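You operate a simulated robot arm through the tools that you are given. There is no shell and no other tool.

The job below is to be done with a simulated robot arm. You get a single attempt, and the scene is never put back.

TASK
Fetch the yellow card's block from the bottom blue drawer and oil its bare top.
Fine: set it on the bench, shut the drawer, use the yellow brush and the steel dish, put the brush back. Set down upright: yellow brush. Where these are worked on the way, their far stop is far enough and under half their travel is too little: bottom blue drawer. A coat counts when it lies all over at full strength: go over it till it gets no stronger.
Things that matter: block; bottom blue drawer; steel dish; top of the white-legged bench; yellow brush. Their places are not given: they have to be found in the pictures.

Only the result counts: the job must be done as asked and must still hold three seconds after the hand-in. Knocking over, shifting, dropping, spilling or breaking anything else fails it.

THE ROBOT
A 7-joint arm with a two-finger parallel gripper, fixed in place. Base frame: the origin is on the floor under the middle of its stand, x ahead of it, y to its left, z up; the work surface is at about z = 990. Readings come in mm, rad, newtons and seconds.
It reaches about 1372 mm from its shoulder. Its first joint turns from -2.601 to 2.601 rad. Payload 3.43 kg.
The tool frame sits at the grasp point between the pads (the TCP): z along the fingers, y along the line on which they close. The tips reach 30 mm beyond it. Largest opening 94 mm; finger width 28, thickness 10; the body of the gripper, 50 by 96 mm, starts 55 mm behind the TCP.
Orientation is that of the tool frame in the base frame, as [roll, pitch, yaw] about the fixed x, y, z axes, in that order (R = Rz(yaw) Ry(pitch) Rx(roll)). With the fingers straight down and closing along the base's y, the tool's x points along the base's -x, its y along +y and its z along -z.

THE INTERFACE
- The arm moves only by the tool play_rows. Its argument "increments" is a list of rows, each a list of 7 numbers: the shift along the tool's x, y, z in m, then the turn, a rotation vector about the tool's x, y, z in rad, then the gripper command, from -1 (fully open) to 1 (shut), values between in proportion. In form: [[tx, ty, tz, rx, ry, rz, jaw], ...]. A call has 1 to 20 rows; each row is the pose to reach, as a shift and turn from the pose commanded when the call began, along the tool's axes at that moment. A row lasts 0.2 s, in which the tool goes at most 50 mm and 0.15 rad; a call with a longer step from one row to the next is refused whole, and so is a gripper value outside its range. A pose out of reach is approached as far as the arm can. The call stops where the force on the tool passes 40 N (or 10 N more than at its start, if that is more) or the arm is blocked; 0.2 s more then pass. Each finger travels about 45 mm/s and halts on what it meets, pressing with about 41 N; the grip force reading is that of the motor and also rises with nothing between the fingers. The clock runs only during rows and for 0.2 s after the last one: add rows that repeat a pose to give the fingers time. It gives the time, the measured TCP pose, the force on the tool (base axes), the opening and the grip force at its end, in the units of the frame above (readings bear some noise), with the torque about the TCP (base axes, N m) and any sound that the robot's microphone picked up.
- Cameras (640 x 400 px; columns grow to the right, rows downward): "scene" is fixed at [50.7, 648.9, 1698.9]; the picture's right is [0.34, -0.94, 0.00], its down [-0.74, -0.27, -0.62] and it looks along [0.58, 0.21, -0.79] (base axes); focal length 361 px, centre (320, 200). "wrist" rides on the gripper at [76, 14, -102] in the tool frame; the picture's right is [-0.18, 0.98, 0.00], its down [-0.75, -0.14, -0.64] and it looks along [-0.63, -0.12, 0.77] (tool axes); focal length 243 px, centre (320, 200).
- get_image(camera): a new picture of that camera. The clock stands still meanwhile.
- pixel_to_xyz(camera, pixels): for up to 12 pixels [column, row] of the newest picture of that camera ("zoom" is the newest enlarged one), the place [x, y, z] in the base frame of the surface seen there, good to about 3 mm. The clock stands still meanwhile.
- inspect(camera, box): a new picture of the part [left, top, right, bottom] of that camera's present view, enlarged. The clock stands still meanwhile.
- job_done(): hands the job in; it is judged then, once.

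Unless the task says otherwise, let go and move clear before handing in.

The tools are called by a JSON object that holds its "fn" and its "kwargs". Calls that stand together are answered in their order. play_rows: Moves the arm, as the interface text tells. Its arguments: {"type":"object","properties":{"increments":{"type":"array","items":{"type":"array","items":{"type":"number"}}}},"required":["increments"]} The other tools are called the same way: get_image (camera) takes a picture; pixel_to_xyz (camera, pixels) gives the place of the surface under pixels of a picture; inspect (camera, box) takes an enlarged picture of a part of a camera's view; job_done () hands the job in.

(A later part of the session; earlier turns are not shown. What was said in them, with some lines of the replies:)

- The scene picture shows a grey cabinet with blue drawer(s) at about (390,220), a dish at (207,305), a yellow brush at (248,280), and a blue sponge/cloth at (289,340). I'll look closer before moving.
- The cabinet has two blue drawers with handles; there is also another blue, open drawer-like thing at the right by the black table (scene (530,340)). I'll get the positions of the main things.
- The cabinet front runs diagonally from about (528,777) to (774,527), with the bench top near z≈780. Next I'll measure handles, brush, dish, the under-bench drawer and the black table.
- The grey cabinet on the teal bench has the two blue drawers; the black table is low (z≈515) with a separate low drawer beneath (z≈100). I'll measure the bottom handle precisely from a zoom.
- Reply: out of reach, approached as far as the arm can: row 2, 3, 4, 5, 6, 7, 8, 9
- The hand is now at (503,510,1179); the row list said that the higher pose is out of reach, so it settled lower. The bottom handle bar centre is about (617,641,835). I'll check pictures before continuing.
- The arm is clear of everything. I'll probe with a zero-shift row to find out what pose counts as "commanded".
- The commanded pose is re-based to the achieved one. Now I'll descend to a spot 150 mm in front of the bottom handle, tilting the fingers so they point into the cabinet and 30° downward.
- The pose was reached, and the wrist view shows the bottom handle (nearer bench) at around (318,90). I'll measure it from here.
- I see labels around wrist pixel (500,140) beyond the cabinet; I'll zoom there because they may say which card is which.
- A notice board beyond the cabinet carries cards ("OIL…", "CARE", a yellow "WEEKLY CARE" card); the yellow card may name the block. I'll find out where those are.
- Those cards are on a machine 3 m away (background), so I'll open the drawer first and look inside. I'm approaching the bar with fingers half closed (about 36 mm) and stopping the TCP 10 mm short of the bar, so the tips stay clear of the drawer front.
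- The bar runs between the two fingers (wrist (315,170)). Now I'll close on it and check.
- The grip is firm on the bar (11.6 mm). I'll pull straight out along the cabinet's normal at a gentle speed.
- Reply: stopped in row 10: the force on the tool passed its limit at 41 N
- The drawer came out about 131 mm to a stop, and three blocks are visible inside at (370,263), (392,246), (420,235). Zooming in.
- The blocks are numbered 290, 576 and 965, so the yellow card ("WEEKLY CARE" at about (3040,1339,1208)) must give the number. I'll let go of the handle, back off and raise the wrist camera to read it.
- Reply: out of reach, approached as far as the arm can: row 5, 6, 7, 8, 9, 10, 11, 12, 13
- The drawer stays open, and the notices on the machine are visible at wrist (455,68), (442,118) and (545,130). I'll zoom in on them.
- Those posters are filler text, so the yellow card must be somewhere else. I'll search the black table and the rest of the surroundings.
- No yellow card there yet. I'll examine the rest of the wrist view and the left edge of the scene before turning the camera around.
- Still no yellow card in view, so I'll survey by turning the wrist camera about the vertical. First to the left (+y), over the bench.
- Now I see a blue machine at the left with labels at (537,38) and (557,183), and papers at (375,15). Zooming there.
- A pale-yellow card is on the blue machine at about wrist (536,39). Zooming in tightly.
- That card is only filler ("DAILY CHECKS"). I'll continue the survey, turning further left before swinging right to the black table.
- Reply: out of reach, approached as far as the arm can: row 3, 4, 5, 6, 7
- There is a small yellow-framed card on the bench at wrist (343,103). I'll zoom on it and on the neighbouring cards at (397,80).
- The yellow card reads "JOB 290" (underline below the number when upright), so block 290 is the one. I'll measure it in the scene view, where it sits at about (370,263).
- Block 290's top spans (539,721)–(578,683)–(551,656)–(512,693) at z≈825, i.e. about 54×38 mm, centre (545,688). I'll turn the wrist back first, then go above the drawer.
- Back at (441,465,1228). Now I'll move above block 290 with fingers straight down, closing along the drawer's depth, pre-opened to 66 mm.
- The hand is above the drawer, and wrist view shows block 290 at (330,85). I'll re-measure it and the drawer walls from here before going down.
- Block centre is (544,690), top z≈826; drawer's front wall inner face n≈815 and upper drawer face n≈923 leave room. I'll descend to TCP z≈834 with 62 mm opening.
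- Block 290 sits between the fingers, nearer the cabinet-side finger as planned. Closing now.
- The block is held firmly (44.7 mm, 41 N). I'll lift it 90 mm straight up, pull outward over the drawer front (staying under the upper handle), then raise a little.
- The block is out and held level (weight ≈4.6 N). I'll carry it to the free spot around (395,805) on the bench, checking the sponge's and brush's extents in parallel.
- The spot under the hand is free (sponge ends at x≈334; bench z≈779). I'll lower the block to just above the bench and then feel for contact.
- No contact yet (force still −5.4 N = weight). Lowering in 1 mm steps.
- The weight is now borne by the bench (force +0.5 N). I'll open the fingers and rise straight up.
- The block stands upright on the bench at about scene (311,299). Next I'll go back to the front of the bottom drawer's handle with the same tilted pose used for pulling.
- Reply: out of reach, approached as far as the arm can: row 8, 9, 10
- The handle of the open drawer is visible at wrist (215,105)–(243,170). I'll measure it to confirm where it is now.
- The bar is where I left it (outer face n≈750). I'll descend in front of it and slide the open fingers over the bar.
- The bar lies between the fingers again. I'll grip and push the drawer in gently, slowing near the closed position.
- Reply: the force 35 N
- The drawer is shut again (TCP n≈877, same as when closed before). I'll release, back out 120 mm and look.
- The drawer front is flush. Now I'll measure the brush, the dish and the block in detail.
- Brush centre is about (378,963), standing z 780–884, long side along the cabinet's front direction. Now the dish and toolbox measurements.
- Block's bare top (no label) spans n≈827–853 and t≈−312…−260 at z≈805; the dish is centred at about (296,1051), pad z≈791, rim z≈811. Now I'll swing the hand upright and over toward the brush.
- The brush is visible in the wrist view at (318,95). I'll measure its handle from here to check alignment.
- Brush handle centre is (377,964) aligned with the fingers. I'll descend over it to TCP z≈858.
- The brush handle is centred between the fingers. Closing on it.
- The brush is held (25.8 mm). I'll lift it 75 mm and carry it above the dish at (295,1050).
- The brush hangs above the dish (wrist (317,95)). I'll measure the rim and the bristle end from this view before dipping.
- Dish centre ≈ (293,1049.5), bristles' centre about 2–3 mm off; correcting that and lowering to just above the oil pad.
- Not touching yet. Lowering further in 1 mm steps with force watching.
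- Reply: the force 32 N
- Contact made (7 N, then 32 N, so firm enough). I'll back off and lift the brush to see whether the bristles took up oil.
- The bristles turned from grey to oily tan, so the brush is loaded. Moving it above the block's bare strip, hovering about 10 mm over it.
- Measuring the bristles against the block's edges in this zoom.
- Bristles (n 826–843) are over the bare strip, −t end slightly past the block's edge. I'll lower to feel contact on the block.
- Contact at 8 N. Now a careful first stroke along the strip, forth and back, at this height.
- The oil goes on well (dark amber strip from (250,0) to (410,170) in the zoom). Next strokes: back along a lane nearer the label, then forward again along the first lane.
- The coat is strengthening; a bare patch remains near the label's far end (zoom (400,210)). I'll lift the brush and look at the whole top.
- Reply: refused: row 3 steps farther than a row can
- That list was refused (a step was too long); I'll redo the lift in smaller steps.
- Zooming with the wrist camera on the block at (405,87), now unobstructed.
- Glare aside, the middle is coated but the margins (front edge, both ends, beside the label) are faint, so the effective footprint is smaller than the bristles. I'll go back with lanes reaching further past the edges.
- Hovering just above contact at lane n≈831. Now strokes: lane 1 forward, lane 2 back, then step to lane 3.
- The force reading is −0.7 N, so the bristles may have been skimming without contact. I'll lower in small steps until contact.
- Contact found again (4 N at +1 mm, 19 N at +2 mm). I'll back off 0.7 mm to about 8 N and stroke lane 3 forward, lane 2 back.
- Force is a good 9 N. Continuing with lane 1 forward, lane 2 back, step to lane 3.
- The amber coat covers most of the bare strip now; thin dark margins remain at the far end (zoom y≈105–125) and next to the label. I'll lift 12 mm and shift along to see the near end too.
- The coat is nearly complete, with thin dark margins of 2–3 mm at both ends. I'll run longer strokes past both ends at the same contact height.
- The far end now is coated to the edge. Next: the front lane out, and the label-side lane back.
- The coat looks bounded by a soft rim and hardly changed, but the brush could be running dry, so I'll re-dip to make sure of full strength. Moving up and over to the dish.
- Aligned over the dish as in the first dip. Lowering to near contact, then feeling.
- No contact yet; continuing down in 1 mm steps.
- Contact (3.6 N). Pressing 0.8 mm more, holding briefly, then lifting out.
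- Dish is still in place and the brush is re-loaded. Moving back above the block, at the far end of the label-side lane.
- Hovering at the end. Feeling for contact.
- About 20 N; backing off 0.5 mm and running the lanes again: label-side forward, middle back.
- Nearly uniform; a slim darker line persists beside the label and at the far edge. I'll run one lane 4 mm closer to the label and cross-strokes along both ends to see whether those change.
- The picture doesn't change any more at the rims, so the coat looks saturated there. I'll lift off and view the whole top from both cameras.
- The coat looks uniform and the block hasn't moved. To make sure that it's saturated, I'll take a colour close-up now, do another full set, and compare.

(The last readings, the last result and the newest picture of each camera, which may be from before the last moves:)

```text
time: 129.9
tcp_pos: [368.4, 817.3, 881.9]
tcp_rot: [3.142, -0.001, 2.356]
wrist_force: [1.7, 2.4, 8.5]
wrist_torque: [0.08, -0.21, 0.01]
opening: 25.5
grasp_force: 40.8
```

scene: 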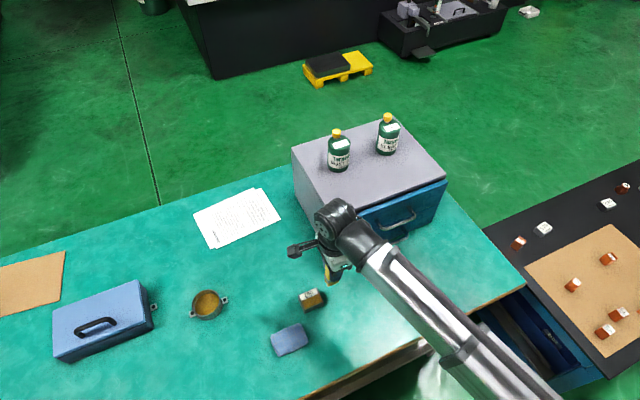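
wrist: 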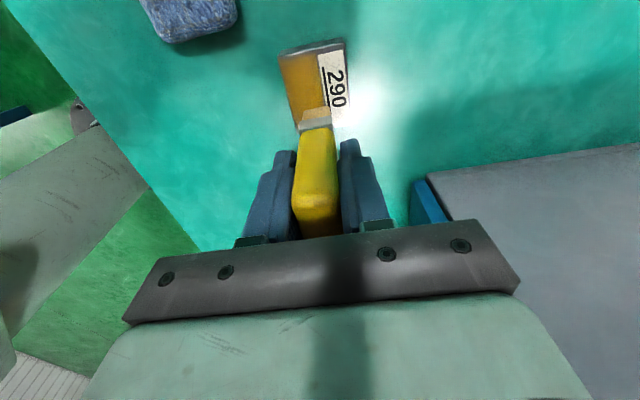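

The last stroke held 8.5 N. Continuing: middle lane back, front lane out, with dwell past the far end.

{"fn": "play_rows", "kwargs": {"increments": [[-0.008, 0, 0, 0, 0, 0, 1], [-0.016, 0, 0, 0, 0, 0, 1], [-0.024, 0, 0, 0, 0, 0, 1], [-0.032, 0, 0, 0, 0, 0, 1], [-0.04, 0, 0, 0, 0, 0, 1], [-0.048, 0, 0, 0, 0, 0, 1], [-0.056, 0, 0, 0, 0, 0, 1], [-0.063, 0, 0, 0, 0, 0, 1], [-0.063, -0.01, 0, 0, 0, 0, 1], [-0.056, -0.01, 0, 0, 0, 0, 1], [-0.048, -0.01, 0, 0, 0, 0, 1], [-0.04, -0.01, 0, 0, 0, 0, 1], [-0.032, -0.01, 0, 0, 0, 0, 1], [-0.024, -0.01, 0, 0, 0, 0, 1], [-0.016, -0.01, 0, 0, 0, 0, 1], [-0.008, -0.01, 0, 0, 0, 0, 1], [0, -0.01, 0, 0, 0, 0, 1]]}}

{"fn": "play_rows", "kwargs": {"increments": [[0.002, 0.004, 0, 0, 0, 0, 1], [0.002, 0.01, 0, 0, 0, 0, 1], [0.002, 0.016, 0, 0, 0, 0, 1], [0.002, 0.021, 0, 0, 0, 0, 1], [-0.004, 0.021, 0, 0, 0, 0, 1], [-0.004, 0.014, 0, 0, 0, 0, 1], [-0.004, 0.007, 0, 0, 0, 0, 1], [-0.004, 0, 0, 0, 0, 0, 1], [-0.009, 0, 0, 0, 0, 0, 1], [-0.009, 0.007, 0, 0, 0, 0, 1], [-0.009, 0.014, 0, 0, 0, 0, 1], [-0.009, 0.021, 0, 0, 0, 0, 1], [-0.017, 0.021, 0, 0, 0, 0, 1], [-0.025, 0.021, 0, 0, 0, 0, 1], [-0.033, 0.021, 0, 0, 0, 0, 1], [-0.041, 0.021, 0, 0, 0, 0, 1], [-0.049, 0.021, 0, 0, 0, 0, 1], [-0.057, 0.021, 0, 0, 0, 0, 1], [-0.063, 0.021, 0, 0, 0, 0, 1]]}}

{"fn": "play_rows", "kwargs": {"increments": [[0, 0, -0.006, 0, 0, 0, 1], [0, 0, -0.014, 0, 0, 0, 1], [-0.015, 0, -0.02, 0, 0, 0, 1], [-0.029, 0, -0.03, 0, 0, 0, 1], [-0.029, 0, -0.04, 0, 0, 0, 1], [-0.029, 0, -0.04, 0, 0, 0, 1]]}}

{"fn": "inspect", "kwargs": {"camera": "scene", "box": [298, 288, 330, 308]}}

```text
time: 133.5
tcp_pos: [360.9, 811.0, 881.4]
tcp_rot: [-3.141, 0.0, 2.356]
wrist_force: [1.5, -1.2, 8.0]
wrist_torque: [-0.15, -0.21, -0.04]
opening: 25.6
grasp_force: 41.2
```

```text
time: 137.5
tcp_pos: [421.5, 779.8, 881.2]
tcp_rot: [-3.141, 0.001, 2.356]
wrist_force: [-0.9, 1.3, 5.8]
wrist_torque: [0.17, 0.2, -0.02]
opening: 25.4
grasp_force: 41.0
```

```text
time: 138.9
tcp_pos: [442.0, 760.1, 922.3]
tcp_rot: [-3.14, 0.001, 2.355]
wrist_force: [-0.2, -0.2, -0.6]
wrist_torque: [0.02, 0.0, -0.01]
opening: 25.7
grasp_force: 41.4
```

```text
16.00 times, centred on (314, 298) of scene
```

zoom: 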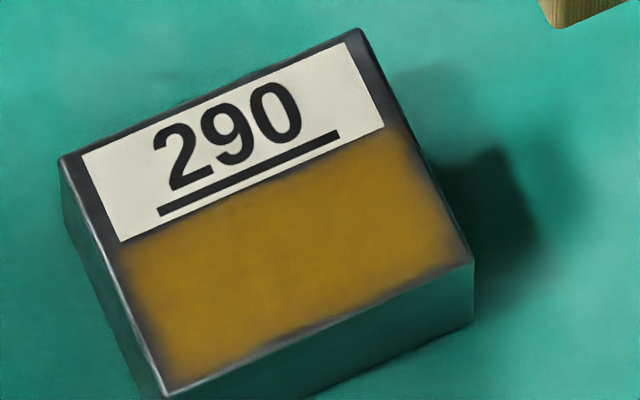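

Identical to the previous close-up, so the coat is saturated. Now I'll return the brush to its original spot (about (377,964)).

{"fn": "play_rows", "kwargs": {"increments": [[0, 0, -0.018, 0, 0, 0, 1], [0.0318, 0.0163, -0.018, 0, 0, 0, 1], [0.0637, 0.0327, -0.018, 0, 0, 0, 1], [0.0955, 0.049, -0.018, 0, 0, 0, 1], [0.1273, 0.0654, -0.018, 0, 0, 0, 1], [0.1592, 0.0817, -0.018, 0, 0, 0, 1], [0.191, 0.0981, -0.018, 0, 0, 0, 1], [0.191, 0.0981, -0.018, 0, 0, 0, 1]]}}

{"fn": "get_image", "kwargs": {"camera": "wrist"}}

{"fn": "get_image", "kwargs": {"camera": "scene"}}

```text
time: 140.7
tcp_pos: [377.3, 964.6, 939.0]
tcp_rot: [-3.139, -0.002, 2.354]
wrist_force: [0.7, -0.2, -1.5]
wrist_torque: [-0.04, -0.03, 0.02]
opening: 25.2
grasp_force: 40.7
```

```text
taken
```

wrist: 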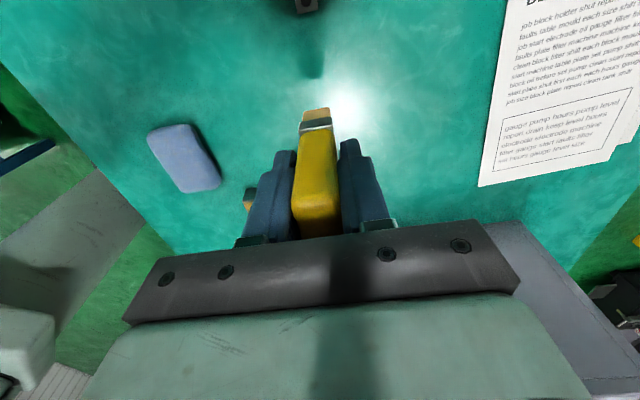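

```text
taken
```

scene: 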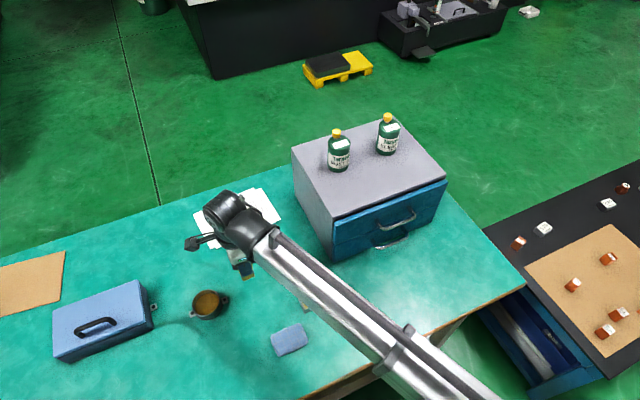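

The brush hangs above its old spot. Lowering to just above the bench and then feeling for contact.

{"fn": "play_rows", "kwargs": {"increments": [[0, 0, 0.025, 0, 0, 0, 1], [0, 0, 0.05, 0, 0, 0, 1], [0, 0, 0.07, 0, 0, 0, 1], [0, 0, 0.077, 0, 0, 0, 1], [0, 0, 0.079, 0, 0, 0, 1], [0, 0, 0.079, 0, 0, 0, 1]]}}

{"fn": "play_rows", "kwargs": {"increments": [[0, 0, 0.001, 0, 0, 0, 1], [0, 0, 0.0015, 0, 0, 0, 1], [0, 0, 0.0015, 0, 0, 0, 1]]}}

```text
time: 142.1
tcp_pos: [376.1, 964.3, 860.4]
tcp_rot: [3.141, 0.0, 2.356]
wrist_force: [-0.7, 1.2, -0.3]
wrist_torque: [-0.01, -0.02, 0.0]
opening: 25.4
grasp_force: 40.7
```

```text
time: 142.9
tcp_pos: [376.6, 963.1, 858.1]
tcp_rot: [-3.14, 0.0, 2.357]
wrist_force: [-0.5, -0.7, -0.9]
wrist_torque: [0.0, 0.0, -0.01]
opening: 25.4
grasp_force: 40.7
```

{"fn": "play_rows", "kwargs": {"increments": [[0, 0, 0.001, 0, 0, 0, 1], [0, 0, 0.001, 0, 0, 0, 1]]}}

{"fn": "play_rows", "kwargs": {"increments": [[0, 0, 0.001, 0, 0, 0, 1], [0, 0, 0.001, 0, 0, 0, 1]]}}

```text
time: 143.5
tcp_pos: [376.2, 963.6, 857.9]
tcp_rot: [-3.14, 0.001, 2.354]
wrist_force: [0.8, 0.1, -1.6]
wrist_torque: [0.02, 0.0, -0.01]
opening: 25.5
grasp_force: 41.1
```

```text
time: 144.1
tcp_pos: [376.4, 963.5, 856.8]
tcp_rot: [-3.139, 0.0, 2.356]
wrist_force: [-0.1, 0.5, 0.2]
wrist_torque: [0.01, -0.03, -0.04]
opening: 25.7
grasp_force: 41.3
```

Almost touching (force rising to +0.2 N). A further 0.7 mm.

{"fn": "play_rows", "kwargs": {"increments": [[0, 0, 0.0007, 0, 0, 0, 1], [0, 0, 0.0007, 0, 0, 0, 1]]}}

```text
time: 144.7
tcp_pos: [376.3, 964.3, 856.3]
tcp_rot: [-3.14, -0.002, 2.355]
wrist_force: [-0.5, -0.5, -1.3]
wrist_torque: [0.02, -0.03, -0.01]
opening: 25.5
grasp_force: 41.0
```

{"fn": "play_rows", "kwargs": {"increments": [[0, 0, 0.0007, 0, 0, 0, 1], [0, 0, 0.0007, 0, 0, 0, 1]]}}

{"fn": "inspect", "kwargs": {"camera": "scene", "box": [220, 240, 290, 310]}}

```text
time: 145.3
tcp_pos: [376.1, 963.7, 855.8]
tcp_rot: [-3.141, 0.001, 2.356]
wrist_force: [-0.1, -0.4, 2.1]
wrist_torque: [-0.03, -0.03, -0.01]
opening: 25.6
grasp_force: 41.2
```

```text
5.71 times, centred on (255, 275) of scene
```

zoom: 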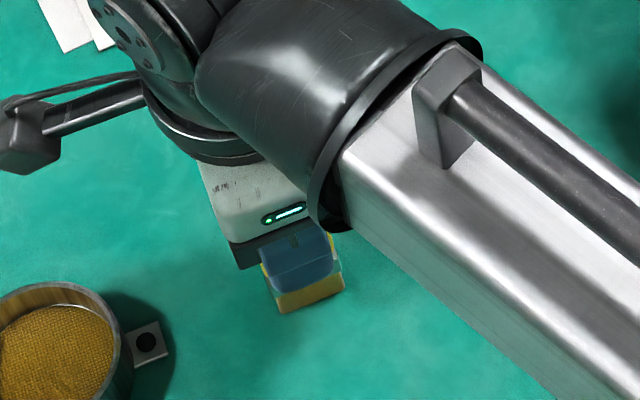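

Contact at 2 N. A touch more, then open slowly and rise straight up.

{"fn": "play_rows", "kwargs": {"increments": [[0, 0, 0.0002, 0, 0, 0, 1], [0, 0, 0.0002, 0, 0, 0, 0.4], [0, 0, 0.0002, 0, 0, 0, 0.3], [0, 0, 0.0002, 0, 0, 0, 0.1], [0, 0, 0.0002, 0, 0, 0, -0.064], [0, 0, 0.0002, 0, 0, 0, -0.064], [0, 0, 0.0002, 0, 0, 0, -0.064]]}}

{"fn": "get_image", "kwargs": {"camera": "wrist"}}

```text
time: 146.9
tcp_pos: [376.4, 963.5, 855.4]
tcp_rot: [-3.139, -0.001, 2.356]
wrist_force: [1.2, 0.5, 0.6]
wrist_torque: [0.03, -0.02, -0.01]
opening: 50.0
grasp_force: 0.1
```

```text
taken
```

wrist: 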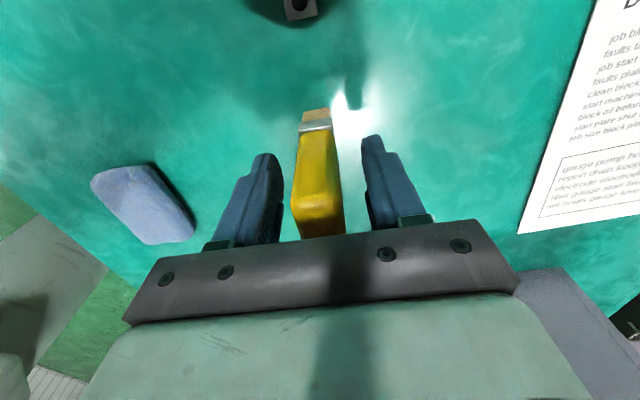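

The brush stands free and upright between the open fingers. I'll rise straight up, move aside and check the whole scene.

{"fn": "play_rows", "kwargs": {"increments": [[0, 0, -0.02, 0, 0, 0, -0.064], [0, 0, -0.05, 0, 0, 0, -0.064], [0, 0, -0.09, 0, 0, 0, -0.064], [0, 0, -0.13, 0, 0, 0, -0.064], [0, 0, -0.17, 0, 0, 0, -0.064], [-0.03, -0.02, -0.19, 0, 0, 0, -0.064], [-0.07, -0.04, -0.19, 0, 0, 0, -0.064], [-0.11, -0.06, -0.19, 0, 0, 0, -0.064], [-0.15, -0.08, -0.19, 0, 0, 0, -0.064], [-0.19, -0.1, -0.19, 0, 0, 0, -0.064], [-0.22, -0.13, -0.19, 0, 0, 0, -0.064], [-0.22, -0.13, -0.19, 0, 0, 0, -0.064]]}}

{"fn": "get_image", "kwargs": {"camera": "scene"}}

{"fn": "inspect", "kwargs": {"camera": "scene", "box": [225, 255, 275, 305]}}

```text
time: 149.5
tcp_pos: [441.3, 715.8, 1045.9]
tcp_rot: [-3.141, 0.001, 2.357]
wrist_force: [-0.5, -0.1, -0.1]
wrist_torque: [-0.02, -0.01, 0.01]
opening: 50.0
grasp_force: 0.0
```

```text
taken
```

scene: 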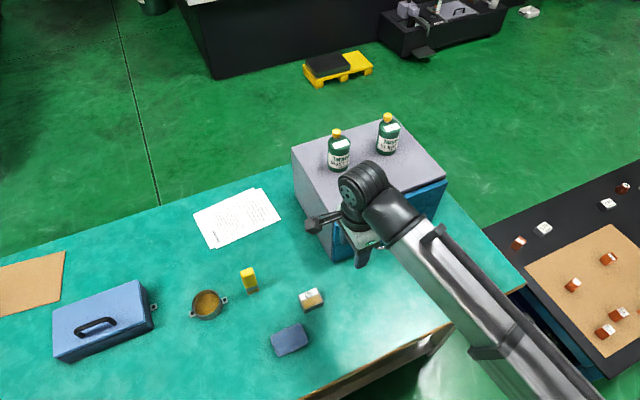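

```text
8.00 times, centred on (250, 280) of scene
```

zoom: 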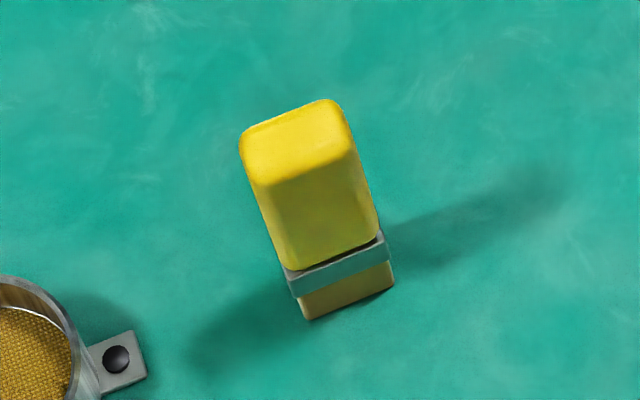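

The brush is back upright within ~2 mm of its old place and the dish is unmoved. Last check: the block's coat and the drawer, with the arm moved fully clear.

{"fn": "play_rows", "kwargs": {"increments": [[-0.04, -0.02, -0.01, 0, 0, 0, -0.064], [-0.08, -0.04, -0.02, 0, 0, 0, -0.064], [-0.11, -0.08, -0.03, 0, 0, 0, -0.064], [-0.14, -0.11, -0.04, 0, 0, 0, -0.064], [-0.17, -0.14, -0.05, 0, 0, 0, -0.064], [-0.17, -0.14, -0.05, 0, 0, 0, -0.064]]}}

{"fn": "get_image", "kwargs": {"camera": "scene"}}

{"fn": "inspect", "kwargs": {"camera": "scene", "box": [298, 288, 330, 308]}}

{"fn": "inspect", "kwargs": {"camera": "scene", "box": [320, 160, 480, 280]}}

```text
refused: row 3 steps farther than a row can; nothing moved
```

```text
taken
```

scene: 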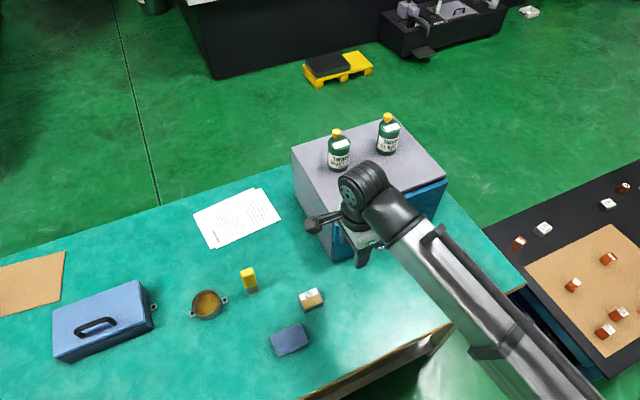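

```text
16.00 times, centred on (314, 298) of scene
```

zoom: 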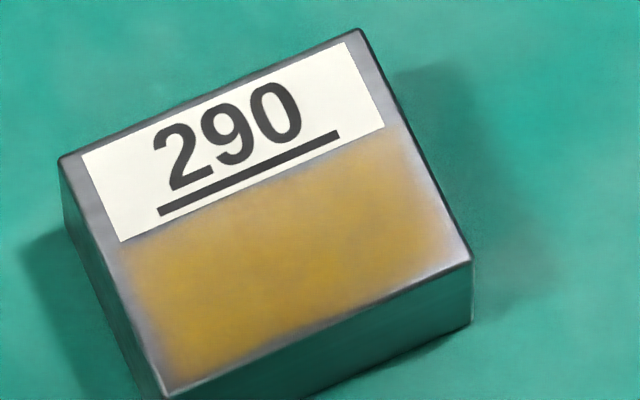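

```text
3.33 times, centred on (400, 220) of scene
```

zoom: 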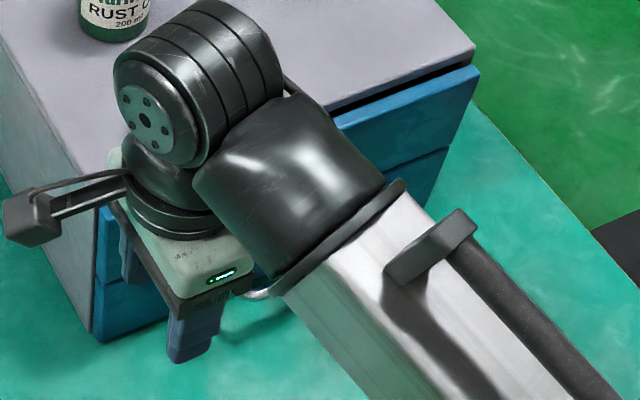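

The amber coat's rim is unchanged since the earlier longer strokes, so it's the full patch. I'll move the arm clear in permitted steps and verify the drawer.

{"fn": "play_rows", "kwargs": {"increments": [[-0.03, -0.02, -0.01, 0, 0, 0, -0.064], [-0.06, -0.04, -0.02, 0, 0, 0, -0.064], [-0.09, -0.06, -0.03, 0, 0, 0, -0.064], [-0.12, -0.08, -0.04, 0, 0, 0, -0.064], [-0.15, -0.1, -0.05, 0, 0, 0, -0.064], [-0.17, -0.12, -0.06, 0, 0, 0, -0.064], [-0.17, -0.12, -0.06, 0, 0, 0, -0.064]]}}

{"fn": "get_image", "kwargs": {"camera": "scene"}}

{"fn": "get_image", "kwargs": {"camera": "wrist"}}

{"fn": "inspect", "kwargs": {"camera": "scene", "box": [280, 140, 480, 320]}}

```text
time: 151.1
tcp_pos: [475.3, 510.2, 1107.3]
tcp_rot: [-3.14, -0.001, 2.357]
wrist_force: [1.0, -0.1, -0.1]
wrist_torque: [0.02, 0.02, -0.01]
opening: 49.9
grasp_force: 0.2
```

```text
taken
```

scene: 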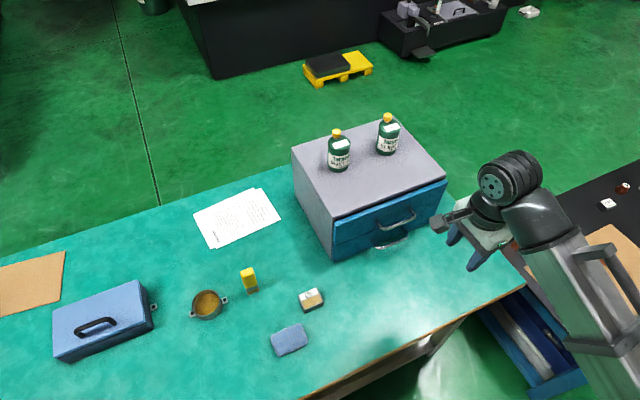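

```text
taken
```

wrist: 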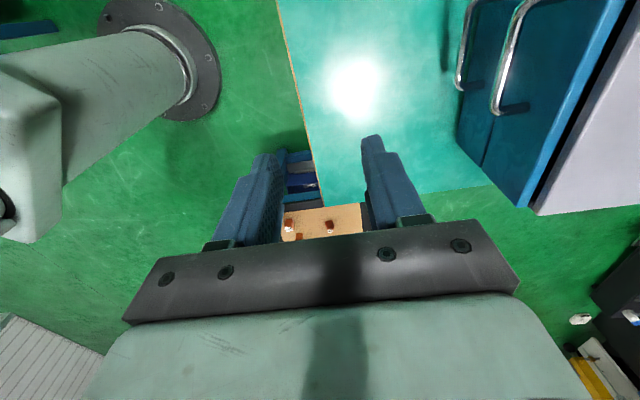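

```text
2.22 times, centred on (380, 230) of scene
```

zoom: 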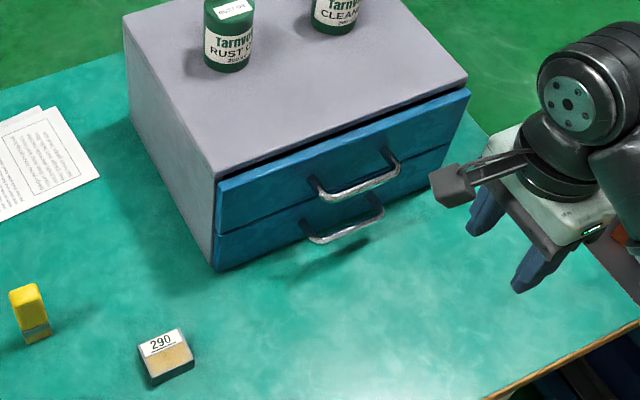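

All looks right; I'll verify the drawer's closed position numerically and examine the coat once more in clear light.

{"fn": "pixel_to_xyz", "kwargs": {"camera": "scene", "pixels": [[388, 246], [335, 258], [398, 243], [393, 225]]}}

{"fn": "inspect", "kwargs": {"camera": "scene", "box": [298, 288, 330, 308]}}

```text
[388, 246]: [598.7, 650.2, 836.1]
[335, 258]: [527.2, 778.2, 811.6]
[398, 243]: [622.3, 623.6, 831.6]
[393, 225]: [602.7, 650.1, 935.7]
```

```text
16.00 times, centred on (314, 298) of scene
```

zoom: 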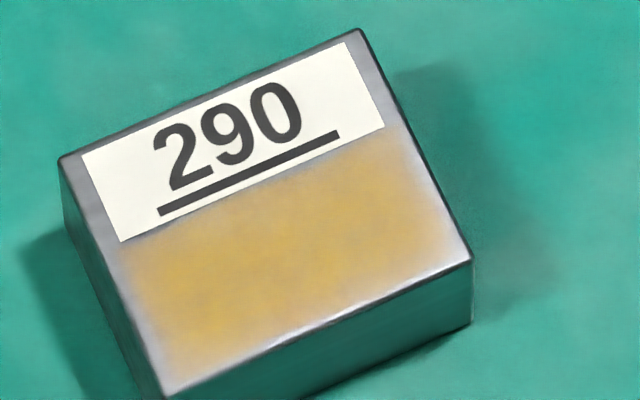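

Block 290 is on the bench and its bare top is oiled. The coat stopped getting stronger after I reloaded the brush and went over it again. A rim of about 2 mm stayed faint at the edges, and longer strokes past the ends didn't change it.

The bottom drawer is back at its closed position. The yellow brush stands upright about 2 mm from where it was, the dish hasn't moved and the arm is clear, so I'm handing in.

{"fn": "job_done", "kwargs": {}}

```text
The job is handed in.
```

I fetched block 290, the number on the yellow card ("JOB 290"), and handed the job in. No verdict has come back yet.

- **Block:** it is on the bench, upright, with its label side left clean.
- **Oil:** the bare part of the top is coated. I reloaded the brush once and went over it again until it got no stronger. A rim of about 2 mm at the edges looks fainter. Longer strokes past the ends did not change it, so I took it as the edge of the coat, but I could not confirm that.
- **Drawer:** the bottom blue drawer came out about 131 mm to its far stop. It is now shut, and its handle is back at its starting position to within measuring error.
- **Brush and dish:** the yellow brush stands upright about 2 mm from its original spot. The steel dish shows no sign of having moved.
- **Everything else:** I saw nothing knocked over, moved or spilled. The arm is clear of the bench items.
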